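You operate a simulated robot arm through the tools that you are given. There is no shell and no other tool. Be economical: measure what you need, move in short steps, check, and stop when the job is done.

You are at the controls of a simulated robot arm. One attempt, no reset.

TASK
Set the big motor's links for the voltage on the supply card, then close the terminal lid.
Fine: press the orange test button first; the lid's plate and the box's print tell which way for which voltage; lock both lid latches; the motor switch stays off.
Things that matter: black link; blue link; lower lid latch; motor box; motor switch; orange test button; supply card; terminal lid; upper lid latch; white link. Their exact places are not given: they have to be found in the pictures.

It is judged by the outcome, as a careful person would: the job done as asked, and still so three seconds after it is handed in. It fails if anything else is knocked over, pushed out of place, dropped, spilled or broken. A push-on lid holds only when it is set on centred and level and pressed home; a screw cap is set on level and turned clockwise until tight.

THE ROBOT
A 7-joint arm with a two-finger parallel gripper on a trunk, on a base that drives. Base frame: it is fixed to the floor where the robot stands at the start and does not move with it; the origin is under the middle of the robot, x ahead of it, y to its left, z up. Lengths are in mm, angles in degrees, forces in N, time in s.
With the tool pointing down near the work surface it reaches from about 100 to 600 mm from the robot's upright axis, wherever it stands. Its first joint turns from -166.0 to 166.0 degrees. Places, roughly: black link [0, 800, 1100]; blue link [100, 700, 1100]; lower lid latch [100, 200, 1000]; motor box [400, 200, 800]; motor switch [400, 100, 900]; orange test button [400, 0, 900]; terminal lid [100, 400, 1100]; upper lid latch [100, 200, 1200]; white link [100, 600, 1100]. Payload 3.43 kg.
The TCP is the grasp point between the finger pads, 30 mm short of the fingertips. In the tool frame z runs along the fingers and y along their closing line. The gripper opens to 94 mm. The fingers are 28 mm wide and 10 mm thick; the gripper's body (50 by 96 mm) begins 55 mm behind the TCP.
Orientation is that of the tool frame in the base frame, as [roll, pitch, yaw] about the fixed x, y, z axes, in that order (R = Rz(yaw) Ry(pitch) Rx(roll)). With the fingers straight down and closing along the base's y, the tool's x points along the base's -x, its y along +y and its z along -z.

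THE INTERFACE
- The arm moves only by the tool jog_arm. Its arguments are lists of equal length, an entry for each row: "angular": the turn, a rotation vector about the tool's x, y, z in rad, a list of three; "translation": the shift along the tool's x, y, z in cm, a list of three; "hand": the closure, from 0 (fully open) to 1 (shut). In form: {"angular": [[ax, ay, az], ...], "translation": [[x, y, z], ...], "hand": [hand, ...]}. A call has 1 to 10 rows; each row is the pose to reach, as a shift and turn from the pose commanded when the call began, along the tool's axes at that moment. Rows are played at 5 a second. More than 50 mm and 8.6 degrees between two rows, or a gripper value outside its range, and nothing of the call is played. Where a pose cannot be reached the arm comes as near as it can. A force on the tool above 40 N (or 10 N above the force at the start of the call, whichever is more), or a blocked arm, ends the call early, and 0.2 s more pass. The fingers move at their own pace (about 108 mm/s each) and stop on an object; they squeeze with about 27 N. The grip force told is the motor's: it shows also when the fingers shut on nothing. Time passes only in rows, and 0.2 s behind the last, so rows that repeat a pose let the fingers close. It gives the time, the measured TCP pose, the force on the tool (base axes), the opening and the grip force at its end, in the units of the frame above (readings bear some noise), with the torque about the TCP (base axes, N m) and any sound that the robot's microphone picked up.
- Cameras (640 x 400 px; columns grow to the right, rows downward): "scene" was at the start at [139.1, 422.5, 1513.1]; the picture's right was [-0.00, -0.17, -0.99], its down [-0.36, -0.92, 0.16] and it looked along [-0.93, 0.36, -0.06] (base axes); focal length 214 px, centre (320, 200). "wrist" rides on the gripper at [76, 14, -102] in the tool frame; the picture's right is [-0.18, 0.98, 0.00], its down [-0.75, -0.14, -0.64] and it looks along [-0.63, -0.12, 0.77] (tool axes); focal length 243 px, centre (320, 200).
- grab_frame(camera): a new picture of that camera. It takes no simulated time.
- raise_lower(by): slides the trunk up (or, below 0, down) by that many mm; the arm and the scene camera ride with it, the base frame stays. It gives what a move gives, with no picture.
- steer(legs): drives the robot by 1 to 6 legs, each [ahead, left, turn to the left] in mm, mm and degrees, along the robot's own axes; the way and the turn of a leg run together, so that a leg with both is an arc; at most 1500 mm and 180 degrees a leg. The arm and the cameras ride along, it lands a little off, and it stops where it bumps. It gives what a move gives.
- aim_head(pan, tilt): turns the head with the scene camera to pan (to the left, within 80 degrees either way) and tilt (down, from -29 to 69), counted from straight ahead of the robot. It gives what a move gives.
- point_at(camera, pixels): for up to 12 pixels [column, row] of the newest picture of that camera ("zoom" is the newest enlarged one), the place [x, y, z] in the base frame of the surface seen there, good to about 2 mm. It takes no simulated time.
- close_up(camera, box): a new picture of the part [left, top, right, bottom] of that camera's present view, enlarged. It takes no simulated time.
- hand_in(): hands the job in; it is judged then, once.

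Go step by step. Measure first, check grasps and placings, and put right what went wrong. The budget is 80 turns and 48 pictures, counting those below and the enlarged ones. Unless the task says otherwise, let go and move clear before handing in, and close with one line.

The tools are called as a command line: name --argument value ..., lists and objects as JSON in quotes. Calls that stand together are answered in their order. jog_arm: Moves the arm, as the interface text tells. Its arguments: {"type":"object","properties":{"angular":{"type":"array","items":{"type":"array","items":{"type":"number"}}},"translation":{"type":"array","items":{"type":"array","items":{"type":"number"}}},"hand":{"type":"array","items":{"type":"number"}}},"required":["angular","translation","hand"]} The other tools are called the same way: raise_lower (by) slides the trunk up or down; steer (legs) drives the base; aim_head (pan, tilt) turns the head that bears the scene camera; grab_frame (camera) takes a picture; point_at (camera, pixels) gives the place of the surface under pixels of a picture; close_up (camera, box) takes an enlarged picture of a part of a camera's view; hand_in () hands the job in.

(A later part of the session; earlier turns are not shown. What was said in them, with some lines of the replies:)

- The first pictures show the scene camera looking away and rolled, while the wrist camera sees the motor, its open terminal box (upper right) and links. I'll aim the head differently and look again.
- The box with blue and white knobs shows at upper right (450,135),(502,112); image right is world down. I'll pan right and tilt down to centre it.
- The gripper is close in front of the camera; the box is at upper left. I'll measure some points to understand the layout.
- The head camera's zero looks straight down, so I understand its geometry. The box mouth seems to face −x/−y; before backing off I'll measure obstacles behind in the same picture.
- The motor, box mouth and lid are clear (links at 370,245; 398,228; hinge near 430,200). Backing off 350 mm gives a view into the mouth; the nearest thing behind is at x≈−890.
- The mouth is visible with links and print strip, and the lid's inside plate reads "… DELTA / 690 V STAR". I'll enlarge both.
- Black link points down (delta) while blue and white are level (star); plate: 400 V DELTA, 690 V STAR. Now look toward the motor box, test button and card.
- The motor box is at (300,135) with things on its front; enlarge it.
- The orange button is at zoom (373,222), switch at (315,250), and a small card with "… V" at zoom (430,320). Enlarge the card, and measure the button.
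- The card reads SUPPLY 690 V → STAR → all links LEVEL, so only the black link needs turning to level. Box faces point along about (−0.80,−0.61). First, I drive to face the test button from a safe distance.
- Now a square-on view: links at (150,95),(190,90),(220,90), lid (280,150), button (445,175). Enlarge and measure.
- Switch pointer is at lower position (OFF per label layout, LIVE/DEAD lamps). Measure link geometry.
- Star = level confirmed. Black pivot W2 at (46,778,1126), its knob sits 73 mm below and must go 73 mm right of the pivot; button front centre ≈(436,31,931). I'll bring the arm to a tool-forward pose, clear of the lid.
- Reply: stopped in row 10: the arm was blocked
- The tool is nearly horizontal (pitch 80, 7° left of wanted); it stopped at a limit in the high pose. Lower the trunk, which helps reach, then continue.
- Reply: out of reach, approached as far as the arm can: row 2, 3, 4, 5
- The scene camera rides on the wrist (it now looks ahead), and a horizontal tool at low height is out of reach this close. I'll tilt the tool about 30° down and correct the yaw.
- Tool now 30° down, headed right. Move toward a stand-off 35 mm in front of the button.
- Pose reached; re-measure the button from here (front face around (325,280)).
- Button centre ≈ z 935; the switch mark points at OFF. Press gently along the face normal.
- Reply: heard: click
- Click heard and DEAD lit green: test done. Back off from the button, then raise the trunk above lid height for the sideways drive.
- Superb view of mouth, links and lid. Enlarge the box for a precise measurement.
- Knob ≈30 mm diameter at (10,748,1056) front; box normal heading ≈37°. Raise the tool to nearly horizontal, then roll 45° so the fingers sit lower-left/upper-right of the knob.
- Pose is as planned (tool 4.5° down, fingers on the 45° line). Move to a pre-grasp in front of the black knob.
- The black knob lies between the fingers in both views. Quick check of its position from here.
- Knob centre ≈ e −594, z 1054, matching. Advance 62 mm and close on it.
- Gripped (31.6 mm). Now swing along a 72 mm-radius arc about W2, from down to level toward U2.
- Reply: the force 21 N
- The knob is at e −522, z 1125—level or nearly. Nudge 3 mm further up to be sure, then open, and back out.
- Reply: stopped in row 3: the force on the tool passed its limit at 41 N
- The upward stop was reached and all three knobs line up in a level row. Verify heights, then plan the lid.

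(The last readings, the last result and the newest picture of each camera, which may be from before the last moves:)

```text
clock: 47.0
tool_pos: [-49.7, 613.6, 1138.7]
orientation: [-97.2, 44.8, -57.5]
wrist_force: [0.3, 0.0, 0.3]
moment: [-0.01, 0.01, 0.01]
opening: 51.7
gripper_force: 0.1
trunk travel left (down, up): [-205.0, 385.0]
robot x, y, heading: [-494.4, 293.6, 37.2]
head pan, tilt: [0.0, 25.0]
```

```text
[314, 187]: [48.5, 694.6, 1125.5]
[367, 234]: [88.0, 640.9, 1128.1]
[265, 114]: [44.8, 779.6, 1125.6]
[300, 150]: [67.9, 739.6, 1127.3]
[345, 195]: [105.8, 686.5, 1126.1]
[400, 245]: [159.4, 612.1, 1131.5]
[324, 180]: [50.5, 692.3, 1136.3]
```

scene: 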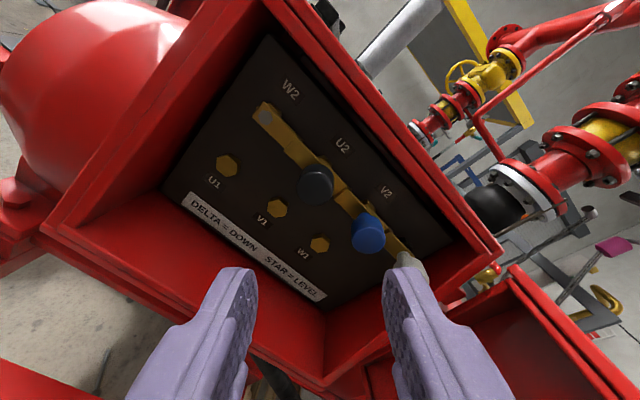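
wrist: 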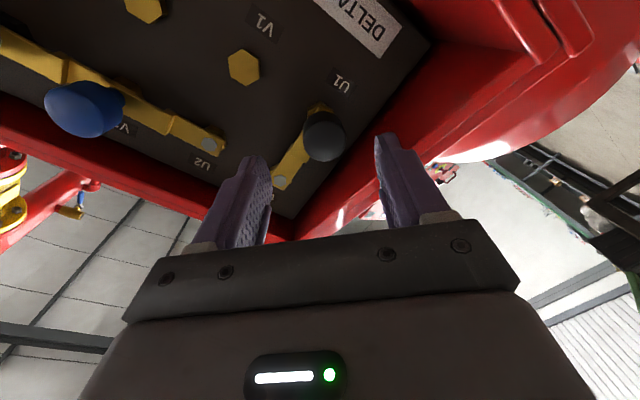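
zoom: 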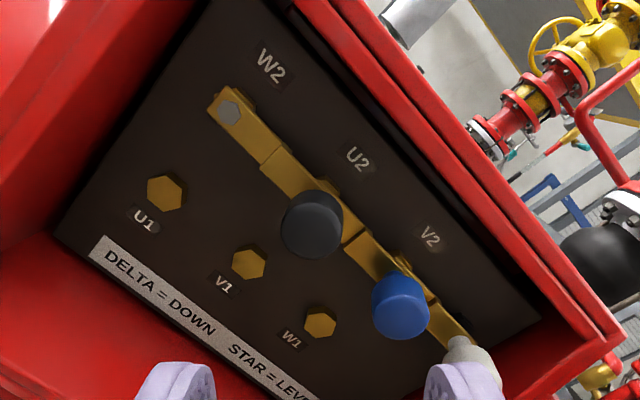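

All knobs sit at z ≈1125–1131: star set. Now the lid: I'll use the closed fingers pointing down as a rod pushing its outer face above the box. Raise and reorient the tool.

raise_lower --by 250

jog_arm --angular '[[0, 0, 0.14], [0, 0, 0.28], [0, 0, 0.42], [0, 0, 0.56], [0, 0, 0.7], [0, 0, 0.76]]' --translation '[[0, 0, -1], [0, 0, -2], [0, 0, -3], [0, 0, -4], [0, 0, -5], [0, 0, -6]]' --hand '[1, 1, 1, 1, 1, 1]'

jog_arm --angular '[[0, 0.14, 0], [0, 0.28, 0], [0, 0.42, 0], [0, 0.56, 0], [0, 0.7, 0], [0, 0.84, 0], [0, 0.98, 0], [0, 1.12, 0], [0, 1.26, 0], [0, 1.4, 0]]' --translation '[[0, 0, 0], [0, 0, 0], [0, 0, 0], [0, 0, 0], [0, 0, 0], [0, 0, 0], [0, 0, 0], [0, 0, 0], [0, 0, 0], [0, 0, 0]]' --hand '[1, 1, 1, 1, 1, 1, 1, 1, 1, 1]'

aim_head --pan -15 --tilt -5

grab_frame --camera "scene"

```text
clock: 49.6
tool_pos: [-50.5, 613.9, 1387.0]
orientation: [-97.1, 44.8, -57.5]
wrist_force: [-0.2, 0.6, 1.0]
moment: [-0.02, 0.03, 0.01]
opening: 51.9
gripper_force: 0.1
trunk travel left (down, up): [-455.0, 135.0]
robot x, y, heading: [-490.6, 291.7, 37.5]
head pan, tilt: [0.0, 25.0]
```

```text
clock: 51.0
tool_pos: [-82.5, 590.1, 1391.3]
orientation: [-164.0, 84.8, -126.5]
wrist_force: [-0.7, -0.4, 0.3]
moment: [0.0, 0.02, 0.03]
opening: 0.2
gripper_force: 27.1
out of reach, approached as far as the arm can: row 5, 6
trunk travel left (down, up): [-455.0, 135.0]
robot x, y, heading: [-490.6, 296.7, 37.2]
head pan, tilt: [0.0, 25.0]
```

```text
clock: 53.2
tool_pos: [-80.0, 588.6, 1390.5]
orientation: [-178.4, 4.7, -142.2]
wrist_force: [0.0, 0.2, 0.7]
moment: [-0.02, 0.01, 0.03]
opening: 0.1
gripper_force: 26.8
trunk travel left (down, up): [-455.0, 135.0]
robot x, y, heading: [-490.1, 295.1, 37.3]
head pan, tilt: [0.0, 25.0]
```

```text
clock: 54.1
tool_pos: [-81.5, 587.9, 1390.9]
orientation: [-178.4, 4.9, -142.4]
wrist_force: [0.2, -0.4, 0.4]
moment: [0.0, -0.01, 0.04]
opening: 0.0
gripper_force: 26.4
trunk travel left (down, up): [-455.0, 135.0]
robot x, y, heading: [-490.1, 295.1, 37.4]
head pan, tilt: [-15.0, -5.0]
```

```text
17 pictures are left
```

scene: 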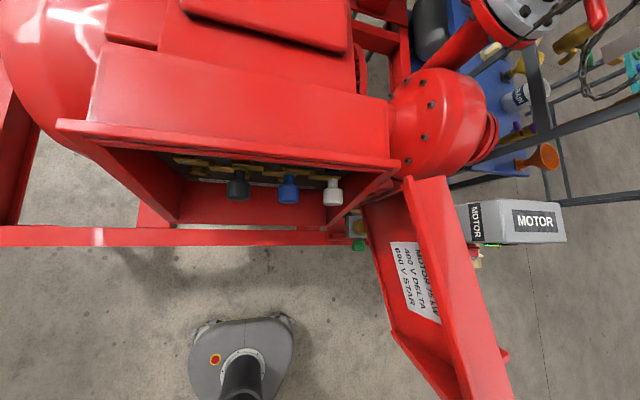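

View from above shows everything; the lid's outer face is on its right with a latch at (505,355). Measure lid and box rim.

point_at --camera "scene" --pixels '[[408, 185], [440, 182], [490, 340], [440, 330], [395, 332], [505, 356], [65, 125], [390, 165], [395, 160], [180, 215], [330, 222], [370, 205]]'

point_at --camera "scene" --pixels '[[460, 390], [500, 395], [425, 260], [455, 260], [420, 190], [445, 395], [225, 320], [190, 325], [200, 235], [355, 230], [400, 345], [240, 395]]'

```text
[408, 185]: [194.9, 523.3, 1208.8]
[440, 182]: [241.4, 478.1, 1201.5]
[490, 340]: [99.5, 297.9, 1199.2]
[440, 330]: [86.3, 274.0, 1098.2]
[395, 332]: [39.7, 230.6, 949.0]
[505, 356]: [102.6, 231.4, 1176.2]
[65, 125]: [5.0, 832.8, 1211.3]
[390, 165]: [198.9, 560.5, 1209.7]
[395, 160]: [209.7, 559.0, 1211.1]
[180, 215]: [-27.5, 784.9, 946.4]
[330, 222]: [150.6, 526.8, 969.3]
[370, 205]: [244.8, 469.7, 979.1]
```

```text
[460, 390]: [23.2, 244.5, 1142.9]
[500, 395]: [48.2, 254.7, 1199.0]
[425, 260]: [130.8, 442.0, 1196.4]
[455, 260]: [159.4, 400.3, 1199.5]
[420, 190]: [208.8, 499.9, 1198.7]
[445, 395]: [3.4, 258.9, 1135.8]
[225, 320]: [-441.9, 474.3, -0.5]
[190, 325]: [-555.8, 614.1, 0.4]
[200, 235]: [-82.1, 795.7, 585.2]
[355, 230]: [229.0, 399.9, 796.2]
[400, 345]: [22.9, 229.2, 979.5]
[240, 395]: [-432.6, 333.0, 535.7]
```

Geometry resolved: vertical hinge at about e −298/u 494, lid must swing ≈105°; outer face ends at u ≈437 and latches near e −608. Reposition the base (120 ahead, 130 right) with the tool high above, and level the tool.

steer --legs '[[120, -130, 0]]'

jog_arm --angular '[[0, 0.04, 0], [-0.014, 0.084, 0], [-0.028, 0.084, 0]]' --translation '[[0, 0, 0], [0, 0, 0], [0, 0, 0]]' --hand '[1, 1, 1]'

```text
clock: 55.6
tool_pos: [93.9, 558.4, 1389.6]
orientation: [-178.6, 4.7, -142.2]
wrist_force: [0.3, -0.5, 0.0]
moment: [-0.01, 0.04, -0.04]
opening: 0.0
gripper_force: 27.1
trunk travel left (down, up): [-455.0, 135.0]
robot x, y, heading: [-317.3, 264.5, 37.1]
head pan, tilt: [-15.0, -5.0]
```

```text
clock: 56.4
tool_pos: [92.2, 558.7, 1390.0]
orientation: [179.9, -0.1, -142.3]
wrist_force: [0.1, -0.4, -0.3]
moment: [-0.03, 0.0, 0.02]
opening: 0.0
gripper_force: 26.9
trunk travel left (down, up): [-455.0, 135.0]
robot x, y, heading: [-319.9, 265.4, 37.3]
head pan, tilt: [-15.0, -5.0]
```

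Tool is vertical at e −391, u 410. Go over the lid to its outer side and descend.

jog_arm --angular '[[0, 0, 0], [0, 0, 0], [0, 0, 0], [0, 0, 0], [0, 0, 0], [0, 0, 0], [0, 0, 0], [0, 0, 0], [0, 0, 0], [0, 0, 0]]' --translation '[[1.6, -4.5, 0], [3.2, -9, 0], [4.8, -13.4, 0], [6.4, -17.8, 0], [8, -22.3, 0], [9.6, -26.8, 0], [9.6, -26.8, 4.9], [9.6, -26.8, 9.8], [9.6, -26.8, 14.7], [9.6, -26.8, 14.7]]' --hand '[1, 1, 1, 1, 1, 1, 1, 1, 1, 1]'

grab_frame --camera "wrist"

```text
clock: 58.6
tool_pos: [181.3, 287.8, 1244.3]
orientation: [-180.0, -0.1, -142.2]
wrist_force: [-0.4, 0.0, 0.5]
moment: [-0.02, -0.03, -0.02]
opening: 0.0
gripper_force: 27.2
trunk travel left (down, up): [-455.0, 135.0]
robot x, y, heading: [-318.4, 263.7, 37.5]
head pan, tilt: [-15.0, -5.0]
```

```text
16 pictures are left
```

wrist: 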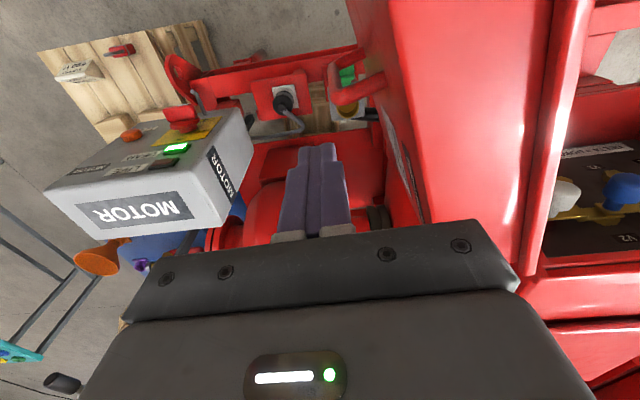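

The fingers are on the lid's outer side; there is a red loop handle at (360,90). Measure it and the lid face before lowering.

point_at --camera "wrist" --pixels '[[340, 97], [375, 85], [340, 70], [390, 110], [425, 215], [345, 20], [400, 60], [390, 190], [180, 70], [330, 150]]'

close_up --camera "wrist" --box '[300, 30, 460, 230]'

```text
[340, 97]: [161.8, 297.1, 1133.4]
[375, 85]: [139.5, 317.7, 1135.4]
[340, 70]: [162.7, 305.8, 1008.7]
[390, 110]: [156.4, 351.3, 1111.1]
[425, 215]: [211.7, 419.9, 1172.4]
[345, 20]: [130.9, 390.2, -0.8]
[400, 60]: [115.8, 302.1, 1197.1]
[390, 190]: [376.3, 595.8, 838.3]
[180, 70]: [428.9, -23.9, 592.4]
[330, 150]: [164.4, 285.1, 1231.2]
```

```text
2.00 times, centred on (380, 130) of wrist
```

zoom: 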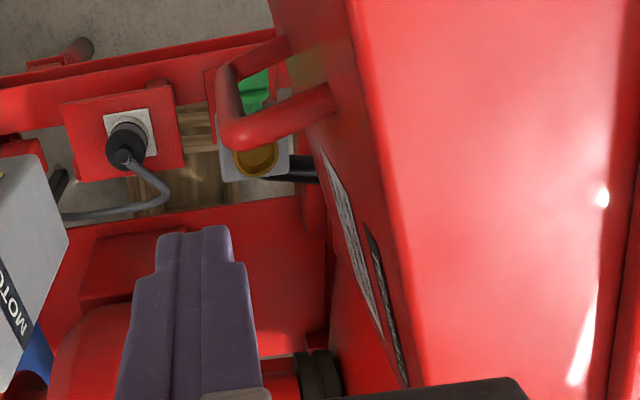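

The loop handle spans z ≈1008–1135 at 221 mm from the hinge, so I'll push at 180 mm from the hinge with the tips at z 1145. Move there and descend.

jog_arm --angular '[[0, 0, 0], [0, 0, 0], [0, 0, 0], [0, 0, 0]]' --translation '[[-2.3, 1, 0], [-4.5, 2, 0], [-4.5, 2, 3.5], [-4.5, 2, 6.9]]' --hand '[1, 1, 1, 1]'

```text
clock: 59.6
tool_pos: [205.3, 330.7, 1175.0]
orientation: [180.0, -0.1, -142.2]
wrist_force: [0.1, -0.3, -0.3]
moment: [0.02, 0.0, 0.01]
opening: 0.1
gripper_force: 26.7
trunk travel left (down, up): [-455.0, 135.0]
robot x, y, heading: [-320.4, 267.4, 37.1]
head pan, tilt: [-15.0, -5.0]
```

In place beside the lid. Push it along the arc to about 30° from closed.

jog_arm --angular '[[0, 0, 0], [0, 0, 0], [0, 0, 0], [0, 0, 0], [0, 0, 0], [0, 0, 0], [0, 0, 0], [0, 0, 0], [0, 0, 0]]' --translation '[[1.67, 2.83, 0], [3.34, 5.66, 0], [4.81, 8.7, 0], [5.73, 11.94, 0], [6.07, 15.31, 0], [5.83, 18.66, 0], [5.0, 21.93, 0], [3.62, 25.02, 0], [1.73, 27.8, 0]]' --hand '[1, 1, 1, 1, 1, 1, 1, 1, 1]'

grab_frame --camera "wrist"

```text
clock: 61.6
tool_pos: [20.6, 542.6, 1172.8]
orientation: [180.0, -0.1, -142.3]
wrist_force: [-0.4, 0.1, -1.2]
moment: [-0.02, -0.02, -0.02]
opening: 0.0
gripper_force: 26.8
trunk travel left (down, up): [-455.0, 135.0]
robot x, y, heading: [-315.3, 265.7, 37.3]
head pan, tilt: [-15.0, -5.0]
```

```text
14 pictures are left
```

wrist: 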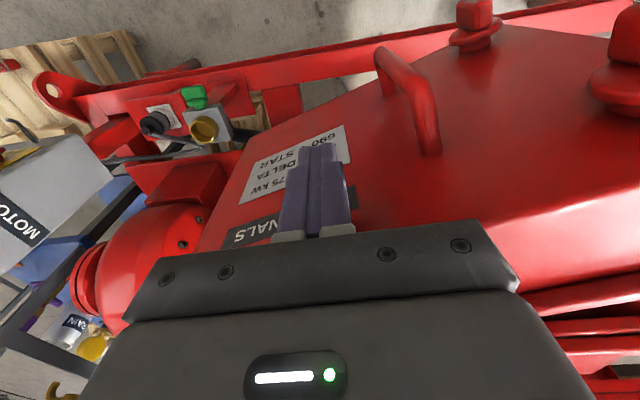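

The lid followed, and both latches (round base with bar) are visible on its free end. Push it slowly to closed.

jog_arm --angular '[[0, 0, 0], [0, 0, 0], [0, 0, 0], [0, 0, 0], [0, 0, 0], [0, 0, 0], [0, 0, 0], [0, 0, 0], [0, 0, 0]]' --translation '[[-1.15, 1.25, 0], [-2.35, 2.42, 0], [-3.7, 3.45, 0], [-5.08, 4.4, 0], [-6.57, 5.18, 0], [-7.5, 5.61, 0], [-8.12, 5.86, 0], [-8.4, 5.86, 0], [-8.6, 5.86, 0]]' --hand '[1, 1, 1, 1, 1, 1, 1, 1, 1]'

grab_frame --camera "wrist"

```text
clock: 62.9
tool_pos: [34.4, 613.0, 1171.2]
orientation: [-179.8, -1.4, -142.7]
wrist_force: [-13.2, -18.4, 1.8]
moment: [0.52, -0.43, -0.42]
opening: 0.0
gripper_force: 27.1
trunk travel left (down, up): [-455.0, 135.0]
robot x, y, heading: [-315.9, 261.6, 37.2]
head pan, tilt: [-15.0, -5.0]
stopped in row 6: the force on the tool passed its limit at 48 N (the readings are from after the stop); the commanded pose is now the measured one
```

```text
13 pictures are left
```

wrist: 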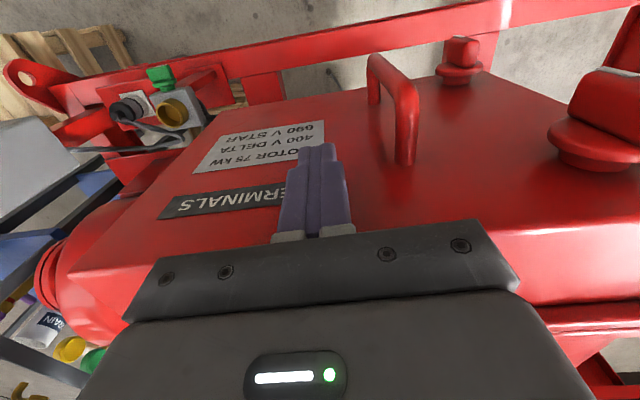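

It stopped at 48 N with the face at u ≈410, maybe closed, maybe short. Back off, rise and measure the gap at the rim.

jog_arm --angular '[[0, 0, 0], [0, 0, 0]]' --translation '[[2, 0, 0], [4, 0, 0]]' --hand '[1, 1]'

raise_lower --by 130

aim_head --pan 0 --tilt -15

grab_frame --camera "scene"

```text
clock: 63.5
tool_pos: [6.4, 592.5, 1171.4]
orientation: [-179.9, -1.2, -142.5]
wrist_force: [-0.1, 0.7, 0.9]
moment: [0.0, -0.02, 0.0]
opening: 0.0
gripper_force: 26.9
trunk travel left (down, up): [-455.0, 135.0]
robot x, y, heading: [-317.7, 259.9, 37.1]
head pan, tilt: [-15.0, -5.0]
```

```text
clock: 65.1
tool_pos: [6.9, 593.4, 1300.4]
orientation: [-179.8, -1.1, -142.4]
wrist_force: [-0.1, 0.0, -0.9]
moment: [0.01, 0.02, 0.0]
opening: 0.0
gripper_force: 27.3
trunk travel left (down, up): [-585.0, 5.0]
robot x, y, heading: [-317.8, 264.4, 37.0]
head pan, tilt: [-15.0, -5.0]
```

```text
clock: 65.9
tool_pos: [7.9, 592.7, 1300.6]
orientation: [-179.8, -1.1, -142.5]
wrist_force: [0.2, -0.8, 0.0]
moment: [0.0, -0.01, 0.0]
opening: 0.0
gripper_force: 26.7
trunk travel left (down, up): [-585.0, 5.0]
robot x, y, heading: [-317.0, 262.6, 37.1]
head pan, tilt: [0.0, -15.0]
```

```text
12 pictures are left
```

scene: 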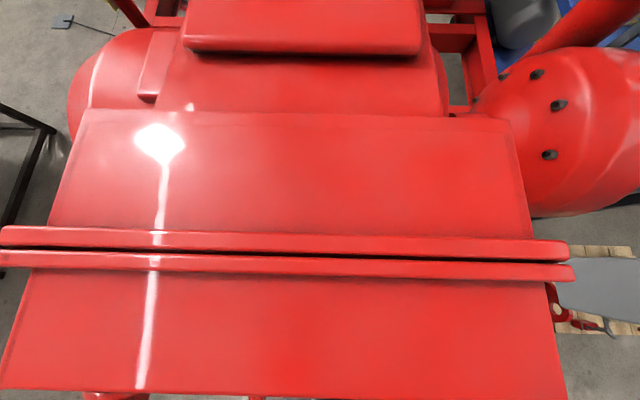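

The lid rim meets the box rim with a thin dark seam. Measure along it.

close_up --camera "scene" --box '[0, 215, 100, 280]'

point_at --camera "scene" --pixels '[[30, 243], [30, 256], [300, 250], [300, 260], [540, 255], [540, 265], [30, 230], [30, 268], [540, 243], [540, 277], [15, 390], [540, 395]]'

```text
6.15 times, centred on (50, 248) of scene
```

zoom: 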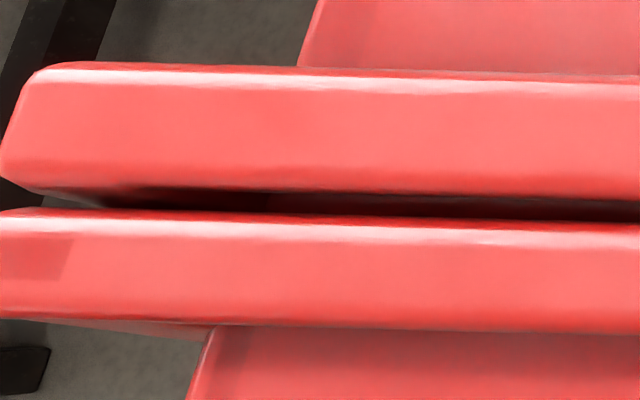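

```text
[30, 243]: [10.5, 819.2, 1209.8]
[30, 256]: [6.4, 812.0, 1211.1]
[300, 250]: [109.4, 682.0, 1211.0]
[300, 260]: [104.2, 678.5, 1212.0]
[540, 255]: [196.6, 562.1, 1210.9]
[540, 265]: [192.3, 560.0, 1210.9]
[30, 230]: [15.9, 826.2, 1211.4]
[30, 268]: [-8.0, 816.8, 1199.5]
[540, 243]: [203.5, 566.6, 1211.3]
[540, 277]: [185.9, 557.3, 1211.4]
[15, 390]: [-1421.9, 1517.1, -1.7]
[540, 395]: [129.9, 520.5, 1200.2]
```

Seam is even to a couple of mm (gasket line), so the lid is shut. Now move back/left and turn the tool forward to view and work the latches.

steer --legs '[[-120, 200, 0]]'

jog_arm --angular '[[0, 0, 0], [0, 0, 0], [0, 0, 0], [0, 0, 0], [0, 0, 0]]' --translation '[[0, 0, -4.3], [0, 0, -8.6], [0, 0, -13], [0, 0, -17.3], [0, 0, -21.6]]' --hand '[1, 1, 1, 1, 1]'

jog_arm --angular '[[0, -0.14, 0], [0, -0.28, 0], [0, -0.42, 0], [0, -0.56, 0], [0, -0.7, 0], [0, -0.84, 0], [0, -0.98, 0], [0, -1.12, 0], [0, -1.26, 0], [0, -1.4, 0]]' --translation '[[0, 0, 0], [0, 0, 0], [0, 0, 0], [0, 0, 0], [0, 0, 0], [0, 0, 0], [0, 0, 0], [0, 0, 0], [0, 0, 0], [0, 0, 0]]' --hand '[1, 1, 1, 1, 1, 1, 1, 1, 1, 1]'

raise_lower --by -300

aim_head --pan 0 --tilt 25

grab_frame --camera "scene"

```text
clock: 67.6
tool_pos: [-211.3, 680.9, 1301.8]
orientation: [-179.8, -1.2, -142.6]
wrist_force: [-1.0, -0.5, 0.5]
moment: [-0.01, -0.03, 0.03]
opening: 0.0
gripper_force: 27.3
trunk travel left (down, up): [-585.0, 5.0]
robot x, y, heading: [-535.4, 351.8, 37.1]
head pan, tilt: [0.0, -15.0]
```

```text
clock: 68.8
tool_pos: [-206.8, 684.5, 1518.2]
orientation: [-179.9, -1.0, -142.7]
wrist_force: [1.6, -0.1, 1.2]
moment: [0.0, -0.03, 0.01]
opening: 0.1
gripper_force: 27.1
trunk travel left (down, up): [-585.0, 5.0]
robot x, y, heading: [-536.9, 351.5, 37.1]
head pan, tilt: [0.0, -15.0]
```

```text
clock: 71.0
tool_pos: [-186.8, 712.0, 1516.4]
orientation: [-178.9, 79.2, -141.6]
wrist_force: [-0.7, -0.1, 0.1]
moment: [0.02, 0.0, 0.01]
opening: 0.0
gripper_force: 27.4
out of reach, approached as far as the arm can: row 5, 8, 9, 10
trunk travel left (down, up): [-585.0, 5.0]
robot x, y, heading: [-531.8, 352.0, 37.1]
head pan, tilt: [0.0, -15.0]
```

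```text
clock: 74.0
tool_pos: [-187.0, 711.2, 1216.3]
orientation: [-179.0, 79.1, -141.7]
wrist_force: [-0.8, -0.4, 0.2]
moment: [-0.02, 0.01, -0.03]
opening: 0.1
gripper_force: 27.0
trunk travel left (down, up): [-285.0, 305.0]
robot x, y, heading: [-532.3, 349.5, 37.2]
head pan, tilt: [0.0, -15.0]
```

```text
clock: 75.1
tool_pos: [-187.1, 709.7, 1216.1]
orientation: [-179.0, 79.1, -141.8]
wrist_force: [0.1, 0.2, 1.1]
moment: [0.0, 0.01, 0.0]
opening: 0.1
gripper_force: 27.3
trunk travel left (down, up): [-285.0, 305.0]
robot x, y, heading: [-533.0, 352.9, 37.0]
head pan, tilt: [0.0, 25.0]
```

```text
10 pictures are left
```

scene: 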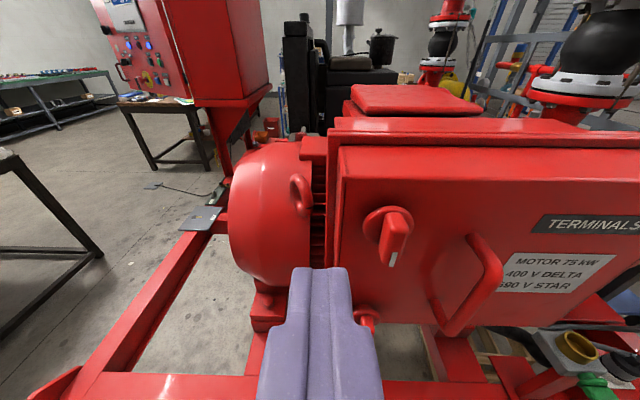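

The lid is flush; upper latch at (390,235), lower near (365,320). Enlarge.

close_up --camera "scene" --box '[320, 180, 480, 340]'

point_at --camera "zoom" --pixels '[[280, 205], [300, 140], [310, 290], [330, 180], [245, 160], [265, 270], [180, 560], [200, 580], [170, 530], [330, 240], [200, 330], [500, 300]]'

```text
2.50 times, centred on (400, 260) of scene
```

zoom: 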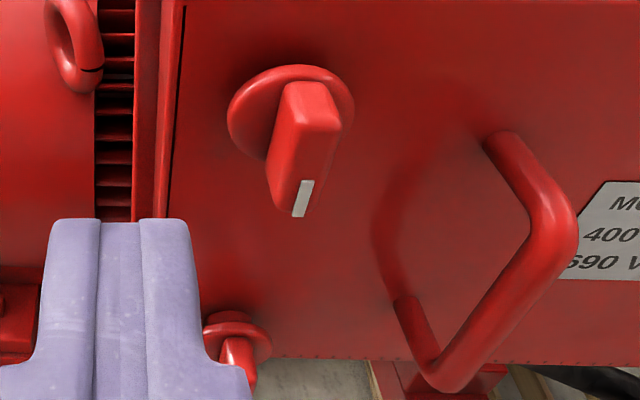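

```text
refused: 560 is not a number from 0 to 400
```

The latch bar is vertical with its white mark pointing down; clockwise a quarter turn points it at the box edge (left) — the likely lock. Measure it.

point_at --camera "zoom" --pixels '[[310, 100], [310, 128], [322, 150], [300, 195], [290, 150], [335, 120], [245, 160], [230, 325], [250, 345], [235, 360], [200, 300], [280, 330]]'

```text
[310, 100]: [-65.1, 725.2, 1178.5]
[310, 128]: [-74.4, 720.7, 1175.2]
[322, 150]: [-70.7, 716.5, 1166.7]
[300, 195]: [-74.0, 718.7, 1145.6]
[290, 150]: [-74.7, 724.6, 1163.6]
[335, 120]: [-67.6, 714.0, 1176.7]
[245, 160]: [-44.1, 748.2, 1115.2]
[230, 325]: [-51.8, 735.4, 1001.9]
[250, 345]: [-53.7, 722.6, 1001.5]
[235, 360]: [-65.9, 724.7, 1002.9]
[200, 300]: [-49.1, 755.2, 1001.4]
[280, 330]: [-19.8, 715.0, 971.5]
```

Upper latch bar: 15 mm wide, z ≈1138–1180, e ≈ −618, front at u 374. Move to a pre-grasp squarely in front of it, fingers half open, and level the tool.

jog_arm --angular '[[0.01, -0.06, 0], [0.02, -0.12, 0], [0.02, -0.17, 0], [0.02, -0.17, 0]]' --translation '[[1.4, -2.1, 2], [2.8, -4.2, 4], [4.26, -6.2, 5.9], [4.26, -6.2, 5.9]]' --hand '[0.8, 0.6, 0.45, 0.45]'

aim_head --pan -8 --tilt 10

grab_frame --camera "scene"

```text
clock: 76.1
tool_pos: [-110.4, 692.0, 1163.6]
orientation: [-165.8, 88.9, -129.6]
wrist_force: [0.0, -0.1, -0.2]
moment: [0.03, -0.03, 0.0]
opening: 51.7
gripper_force: 0.0
trunk travel left (down, up): [-285.0, 305.0]
robot x, y, heading: [-535.0, 352.2, 36.7]
head pan, tilt: [0.0, 25.0]
```

```text
clock: 76.9
tool_pos: [-109.9, 691.2, 1163.9]
orientation: [-166.1, 88.8, -130.1]
wrist_force: [0.2, 0.3, 0.2]
moment: [-0.02, 0.0, -0.03]
opening: 52.0
gripper_force: 0.1
trunk travel left (down, up): [-285.0, 305.0]
robot x, y, heading: [-535.6, 351.5, 37.1]
head pan, tilt: [-8.0, 10.0]
```

```text
8 pictures are left
```

scene: 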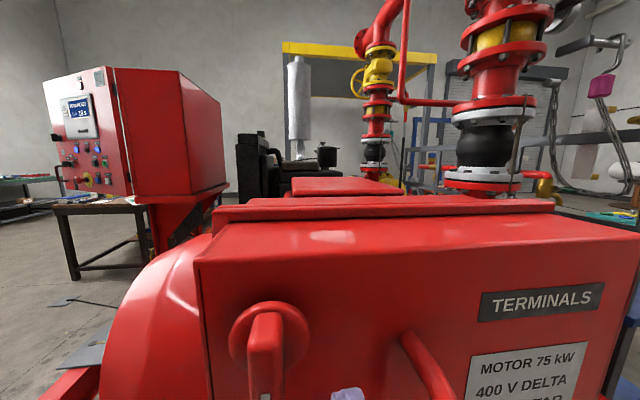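

Measure the latch disc and bar from this straighter view.

point_at --camera "scene" --pixels '[[232, 335], [305, 335], [268, 304], [240, 315], [300, 360], [265, 322], [252, 330], [280, 330], [265, 345], [262, 385], [255, 390], [270, 316]]'

grab_frame --camera "wrist"

```text
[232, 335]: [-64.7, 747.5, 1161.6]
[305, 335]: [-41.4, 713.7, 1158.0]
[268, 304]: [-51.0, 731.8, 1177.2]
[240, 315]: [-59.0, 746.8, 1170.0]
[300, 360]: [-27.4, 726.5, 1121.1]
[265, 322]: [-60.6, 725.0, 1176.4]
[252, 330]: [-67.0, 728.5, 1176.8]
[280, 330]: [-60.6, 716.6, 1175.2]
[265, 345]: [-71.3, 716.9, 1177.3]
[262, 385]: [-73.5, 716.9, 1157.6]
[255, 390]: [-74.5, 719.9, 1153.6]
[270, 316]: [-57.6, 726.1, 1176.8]
```

```text
7 pictures are left
```

wrist: 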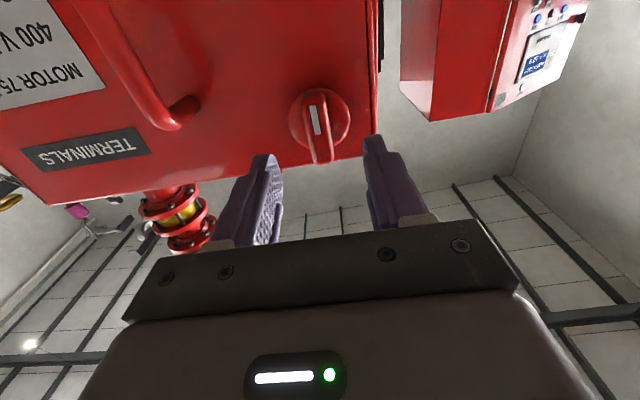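

Latch axis at e −616, z 1157 with the bar spanning the disc. Advance 35 mm and close on the bar.

jog_arm --angular '[[0, 0, 0], [0, 0, 0], [0, 0, 0], [0, 0, 0], [0, 0, 0], [0, 0, 0]]' --translation '[[0.62, -0.1, 0], [0.62, -0.1, 1.8], [0.62, -0.1, 3.5], [0.62, -0.1, 3.5], [0.62, -0.1, 3.5], [0.62, -0.1, 3.5]]' --hand '[0.45, 0.45, 0.45, 1, 1, 1]'

```text
clock: 78.3
tool_pos: [-82.7, 711.5, 1155.8]
orientation: [-165.6, 88.9, -129.4]
wrist_force: [-5.0, 2.1, -1.5]
moment: [-0.2, 0.75, -0.1]
opening: 16.0
gripper_force: 44.7
trunk travel left (down, up): [-285.0, 305.0]
robot x, y, heading: [-534.8, 353.0, 37.0]
head pan, tilt: [-8.0, 10.0]
```

Bar gripped (16 mm). Turn it clockwise.

jog_arm --angular '[[0, 0, 0.1], [0, 0, 0.2], [0, 0, 0.35], [0, 0, 0.5], [0, 0, 0.65], [0, 0, 0.8], [0, 0, 0.95], [0, 0, 1.1], [0, 0, 1.25], [0, 0, 1.4]]' --translation '[[0, 0, 0], [0, 0, 0], [0, 0, 0], [0, 0, 0], [0, 0, 0], [0, 0, 0], [0, 0, 0], [0, 0, 0], [0, 0, 0], [0, 0, 0]]' --hand '[1, 1, 1, 1, 1, 1, 1, 1, 1, 1]'

```text
clock: 80.5
tool_pos: [-82.9, 712.3, 1156.4]
orientation: [91.3, 10.0, 126.4]
wrist_force: [-6.3, 2.8, -7.3]
moment: [0.28, -0.39, 1.69]
opening: 16.2
gripper_force: 44.9
trunk travel left (down, up): [-285.0, 305.0]
robot x, y, heading: [-534.8, 352.5, 36.8]
head pan, tilt: [-8.0, 10.0]
```

Turned 80° freely, keep going the rest until the stop.

jog_arm --angular '[[0, 0, 0.1], [0, 0, 0.18], [0, 0, 0.24], [0, 0, 0.24]]' --translation '[[0, 0, 0], [0, 0, 0], [0, 0, 0], [0, 0, 0]]' --hand '[1, 1, 1, 1]'

grab_frame --camera "wrist"

```text
clock: 81.5
tool_pos: [-82.1, 711.8, 1155.2]
orientation: [91.2, -3.6, 126.1]
wrist_force: [-7.1, 3.9, -10.7]
moment: [-0.76, -1.38, 0.32]
opening: 17.0
gripper_force: 45.2
trunk travel left (down, up): [-285.0, 305.0]
robot x, y, heading: [-533.7, 352.0, 37.1]
head pan, tilt: [-8.0, 10.0]
```

```text
6 pictures are left
```

wrist: 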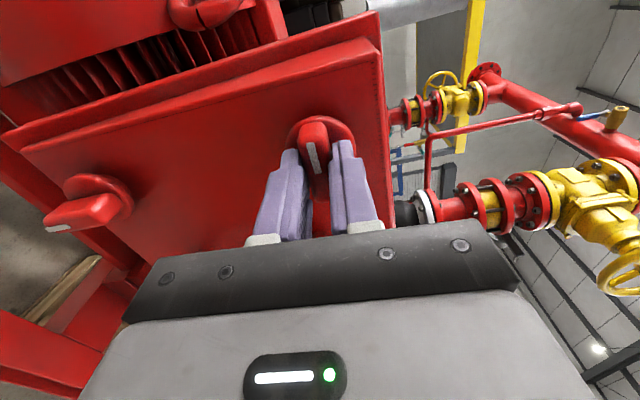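

The upper latch met a stop (−1.4 N m) at 90° with its mark to the box edge. Release, back out, unroll, and lower the trunk to the lower latch.

jog_arm --angular '[[0, 0, 0], [0, 0, 0], [0, 0, 0], [0, 0, 0], [0, 0, 0]]' --translation '[[0, 0, 0], [0, 0, 0], [0, 0, -2], [0, 0, -4], [0, 0, -5]]' --hand '[0.45, 0.45, 0.45, 0.45, 0.45]'

jog_arm --angular '[[0, 0, -0.14], [0, 0, -0.28], [0, 0, -0.42], [0, 0, -0.56], [0, 0, -0.7], [0, 0, -0.84], [0, 0, -0.98], [0, 0, -1.12], [0, 0, -1.26], [0, 0, -1.4]]' --translation '[[0, 0, 0], [0, 0, 0], [0, 0, 0], [0, 0, 0], [0, 0, 0], [0, 0, 0], [0, 0, 0], [0, 0, 0], [0, 0, 0], [0, 0, 0]]' --hand '[0.45, 0.45, 0.45, 0.45, 0.45, 0.45, 0.45, 0.45, 0.45, 0.45]'

jog_arm --angular '[[0, 0, -0.12], [0, 0, -0.23]]' --translation '[[0, 0, 0], [0, 0, 0]]' --hand '[0.45, 0.45]'

raise_lower --by -170

grab_frame --camera "scene"

```text
clock: 82.7
tool_pos: [-123.4, 681.8, 1156.8]
orientation: [91.2, -3.6, 126.1]
wrist_force: [-0.2, -0.6, -1.1]
moment: [0.0, -0.01, -0.04]
opening: 51.3
gripper_force: 0.1
trunk travel left (down, up): [-285.0, 305.0]
robot x, y, heading: [-534.5, 349.4, 37.1]
head pan, tilt: [-8.0, 10.0]
```

```text
clock: 84.9
tool_pos: [-121.3, 682.3, 1157.6]
orientation: [95.1, 76.6, 131.0]
wrist_force: [-0.4, -0.2, -0.2]
moment: [0.01, -0.01, -0.01]
opening: 51.7
gripper_force: 0.1
trunk travel left (down, up): [-285.0, 305.0]
robot x, y, heading: [-534.9, 350.8, 36.9]
head pan, tilt: [-8.0, 10.0]
```

```text
clock: 85.5
tool_pos: [-122.0, 682.0, 1156.0]
orientation: [172.1, 88.8, -151.8]
wrist_force: [1.1, -0.6, -0.1]
moment: [-0.02, -0.01, 0.01]
opening: 51.6
gripper_force: 0.0
trunk travel left (down, up): [-285.0, 305.0]
robot x, y, heading: [-535.8, 347.8, 37.2]
head pan, tilt: [-8.0, 10.0]
```

```text
clock: 87.4
tool_pos: [-122.5, 680.6, 987.5]
orientation: [166.3, 88.8, -157.4]
wrist_force: [0.0, -0.2, 0.6]
moment: [0.03, 0.0, 0.06]
opening: 51.4
gripper_force: 0.0
trunk travel left (down, up): [-115.0, 475.0]
robot x, y, heading: [-535.7, 356.0, 37.2]
head pan, tilt: [-8.0, 10.0]
```

```text
5 pictures are left
```

scene: 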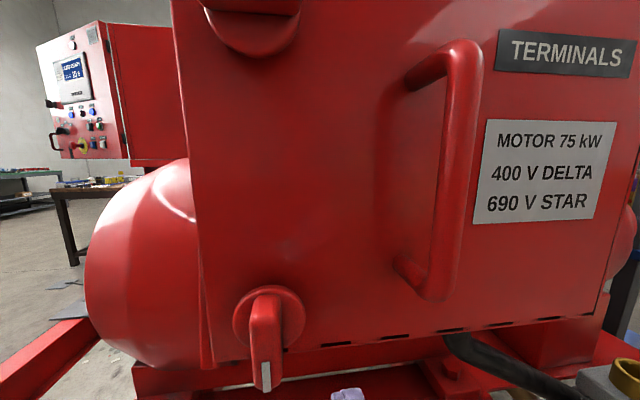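

The upper bar is now horizontal (250,20), the lower still vertical (265,340). Measure the lower latch.

point_at --camera "scene" --pixels '[[237, 320], [302, 320], [268, 290], [266, 308], [255, 325], [280, 325], [265, 335], [265, 375], [265, 385], [250, 8], [250, 45]]'

```text
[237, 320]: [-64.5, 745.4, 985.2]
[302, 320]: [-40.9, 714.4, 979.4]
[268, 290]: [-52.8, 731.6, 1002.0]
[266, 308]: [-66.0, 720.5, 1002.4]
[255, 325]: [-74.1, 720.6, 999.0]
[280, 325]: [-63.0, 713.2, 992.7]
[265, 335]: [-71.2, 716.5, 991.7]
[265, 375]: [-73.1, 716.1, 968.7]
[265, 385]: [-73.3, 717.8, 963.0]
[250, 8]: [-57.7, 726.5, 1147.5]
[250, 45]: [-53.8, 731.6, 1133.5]
```

Lower axis ≈ e −616, z 982. Advance, grip and turn clockwise the same way.

jog_arm --angular '[[0, 0, 0], [0, 0, 0], [0, 0, 0], [0, 0, 0], [0, 0, 0], [0, 0, 0], [0, 0, 0]]' --translation '[[0.45, 0, 1], [0.45, 0, 2.5], [0.45, 0, 4], [0.45, 0, 5.1], [0.45, 0, 5.1], [0.45, 0, 5.1], [0.45, 0, 5.1]]' --hand '[0.45, 0.45, 0.45, 0.45, 1, 1, 1]'

jog_arm --angular '[[0, 0, 0.1], [0, 0, 0.2], [0, 0, 0.35], [0, 0, 0.5], [0, 0, 0.65], [0, 0, 0.8], [0, 0, 0.95], [0, 0, 1.1], [0, 0, 1.25], [0, 0, 1.4]]' --translation '[[0, 0, 0], [0, 0, 0], [0, 0, 0], [0, 0, 0], [0, 0, 0], [0, 0, 0], [0, 0, 0], [0, 0, 0], [0, 0, 0], [0, 0, 0]]' --hand '[1, 1, 1, 1, 1, 1, 1, 1, 1, 1]'

jog_arm --angular '[[0, 0, 0.1], [0, 0, 0.18], [0, 0, 0.24], [0, 0, 0.24]]' --translation '[[0, 0, 0], [0, 0, 0], [0, 0, 0], [0, 0, 0]]' --hand '[1, 1, 1, 1]'

```text
clock: 89.0
tool_pos: [-81.8, 712.2, 981.1]
orientation: [167.7, 88.8, -156.0]
wrist_force: [-7.8, 4.4, -2.6]
moment: [0.29, -0.36, -0.02]
opening: 15.9
gripper_force: 44.4
trunk travel left (down, up): [-115.0, 475.0]
robot x, y, heading: [-534.8, 351.4, 37.0]
head pan, tilt: [-8.0, 10.0]
```

```text
clock: 91.2
tool_pos: [-81.0, 712.6, 980.7]
orientation: [91.4, 9.4, 126.4]
wrist_force: [-3.8, 6.3, -7.0]
moment: [0.33, -0.48, 1.67]
opening: 16.3
gripper_force: 45.3
trunk travel left (down, up): [-115.0, 475.0]
robot x, y, heading: [-533.0, 348.6, 37.0]
head pan, tilt: [-8.0, 10.0]
```

```text
clock: 92.2
tool_pos: [-80.1, 711.9, 979.7]
orientation: [91.3, -4.1, 126.0]
wrist_force: [-9.4, -0.3, -18.8]
moment: [-0.78, -1.36, 0.28]
opening: 17.3
gripper_force: 44.7
trunk travel left (down, up): [-115.0, 475.0]
robot x, y, heading: [-537.3, 351.0, 37.2]
head pan, tilt: [-8.0, 10.0]
```

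The lower latch behaved identically, reaching its stop at 90°. Release, back out well clear and inspect.

jog_arm --angular '[[0, 0, 0], [0, 0, 0], [0, 0, 0], [0, 0, 0], [0, 0, 0], [0, 0, 0], [0, 0, 0]]' --translation '[[0, 0, 0], [0, 0, 0], [0, 0, -2], [0, 0, -4], [0, 0, -7], [0, 0, -10], [0, 0, -12]]' --hand '[0.45, 0.45, 0.45, 0.45, 0.45, 0.45, 0.45]'

steer --legs '[[-150, 0, 0]]'

raise_lower --by 150

grab_frame --camera "wrist"

grab_frame --camera "scene"

```text
clock: 93.8
tool_pos: [-165.1, 653.0, 974.5]
orientation: [91.3, -4.4, 126.1]
wrist_force: [0.1, 0.1, -0.2]
moment: [0.01, 0.02, -0.01]
opening: 51.6
gripper_force: 0.0
out of reach, approached as far as the arm can: row 7
trunk travel left (down, up): [-115.0, 475.0]
robot x, y, heading: [-536.9, 354.5, 37.2]
head pan, tilt: [-8.0, 10.0]
```

```text
clock: 95.2
tool_pos: [-285.0, 562.3, 974.0]
orientation: [91.2, -4.2, 126.1]
wrist_force: [-0.2, -0.6, -0.6]
moment: [0.01, 0.02, 0.0]
opening: 51.7
gripper_force: 0.0
trunk travel left (down, up): [-115.0, 475.0]
robot x, y, heading: [-658.4, 257.7, 37.5]
head pan, tilt: [-8.0, 10.0]
```

```text
clock: 96.9
tool_pos: [-283.9, 563.6, 1122.9]
orientation: [91.1, -4.1, 126.1]
wrist_force: [-0.8, -1.2, 0.4]
moment: [0.0, 0.02, -0.02]
opening: 51.7
gripper_force: 0.1
trunk travel left (down, up): [-265.0, 325.0]
robot x, y, heading: [-653.5, 259.4, 37.2]
head pan, tilt: [-8.0, 10.0]
```

```text
4 pictures are left
```

wrist: 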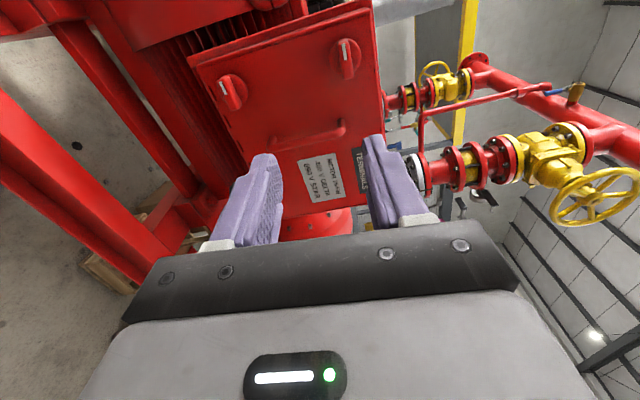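

```text
3 pictures are left
```

scene: 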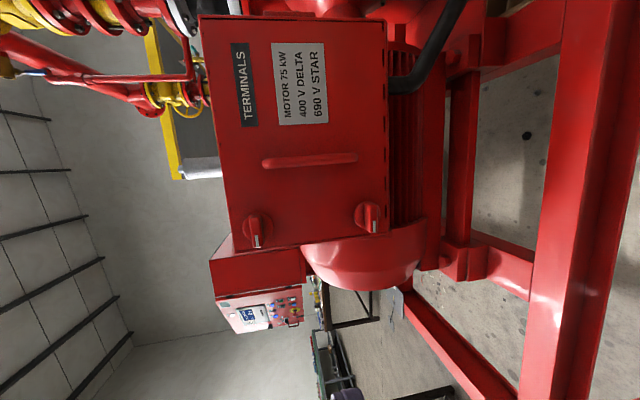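

Both latch marks now point at the box edge and the lid is shut. One enlarged check of the latch edge seam.

close_up --camera "scene" --box '[190, 190, 410, 310]'

point_at --camera "wrist" --pixels '[[215, 90], [240, 190], [330, 35], [360, 40], [355, 160], [285, 190], [290, 80]]'

```text
2.91 times, centred on (300, 250) of scene
```

zoom: 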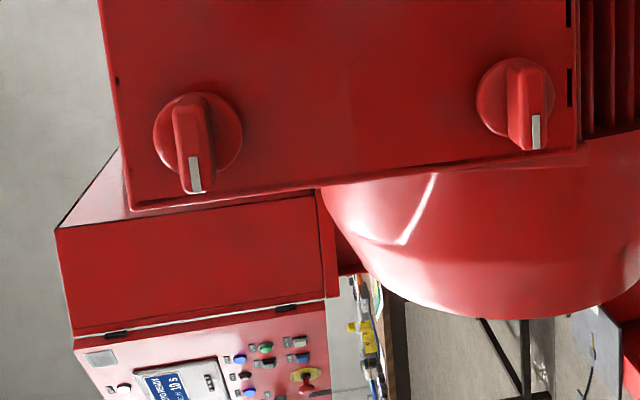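

```text
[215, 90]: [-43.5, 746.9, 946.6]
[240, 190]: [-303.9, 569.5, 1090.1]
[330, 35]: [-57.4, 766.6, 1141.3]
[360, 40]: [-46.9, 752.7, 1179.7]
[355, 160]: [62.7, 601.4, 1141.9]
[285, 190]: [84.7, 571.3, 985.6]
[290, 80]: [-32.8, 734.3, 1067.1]
```

The lid face is flat at u ≈412–415 from the hinge to the free edge, so it's fully shut. Both latches are turned, nothing else was touched, and the gripper is clear, so I'm handing in.

hand_in

```text
The job is handed in.
```

I pressed the test button first and the DEAD lamp lit. All three links are now level (star) for the card's 690 V, the lid is closed with both latches turned to their stops, and the motor switch is still off.
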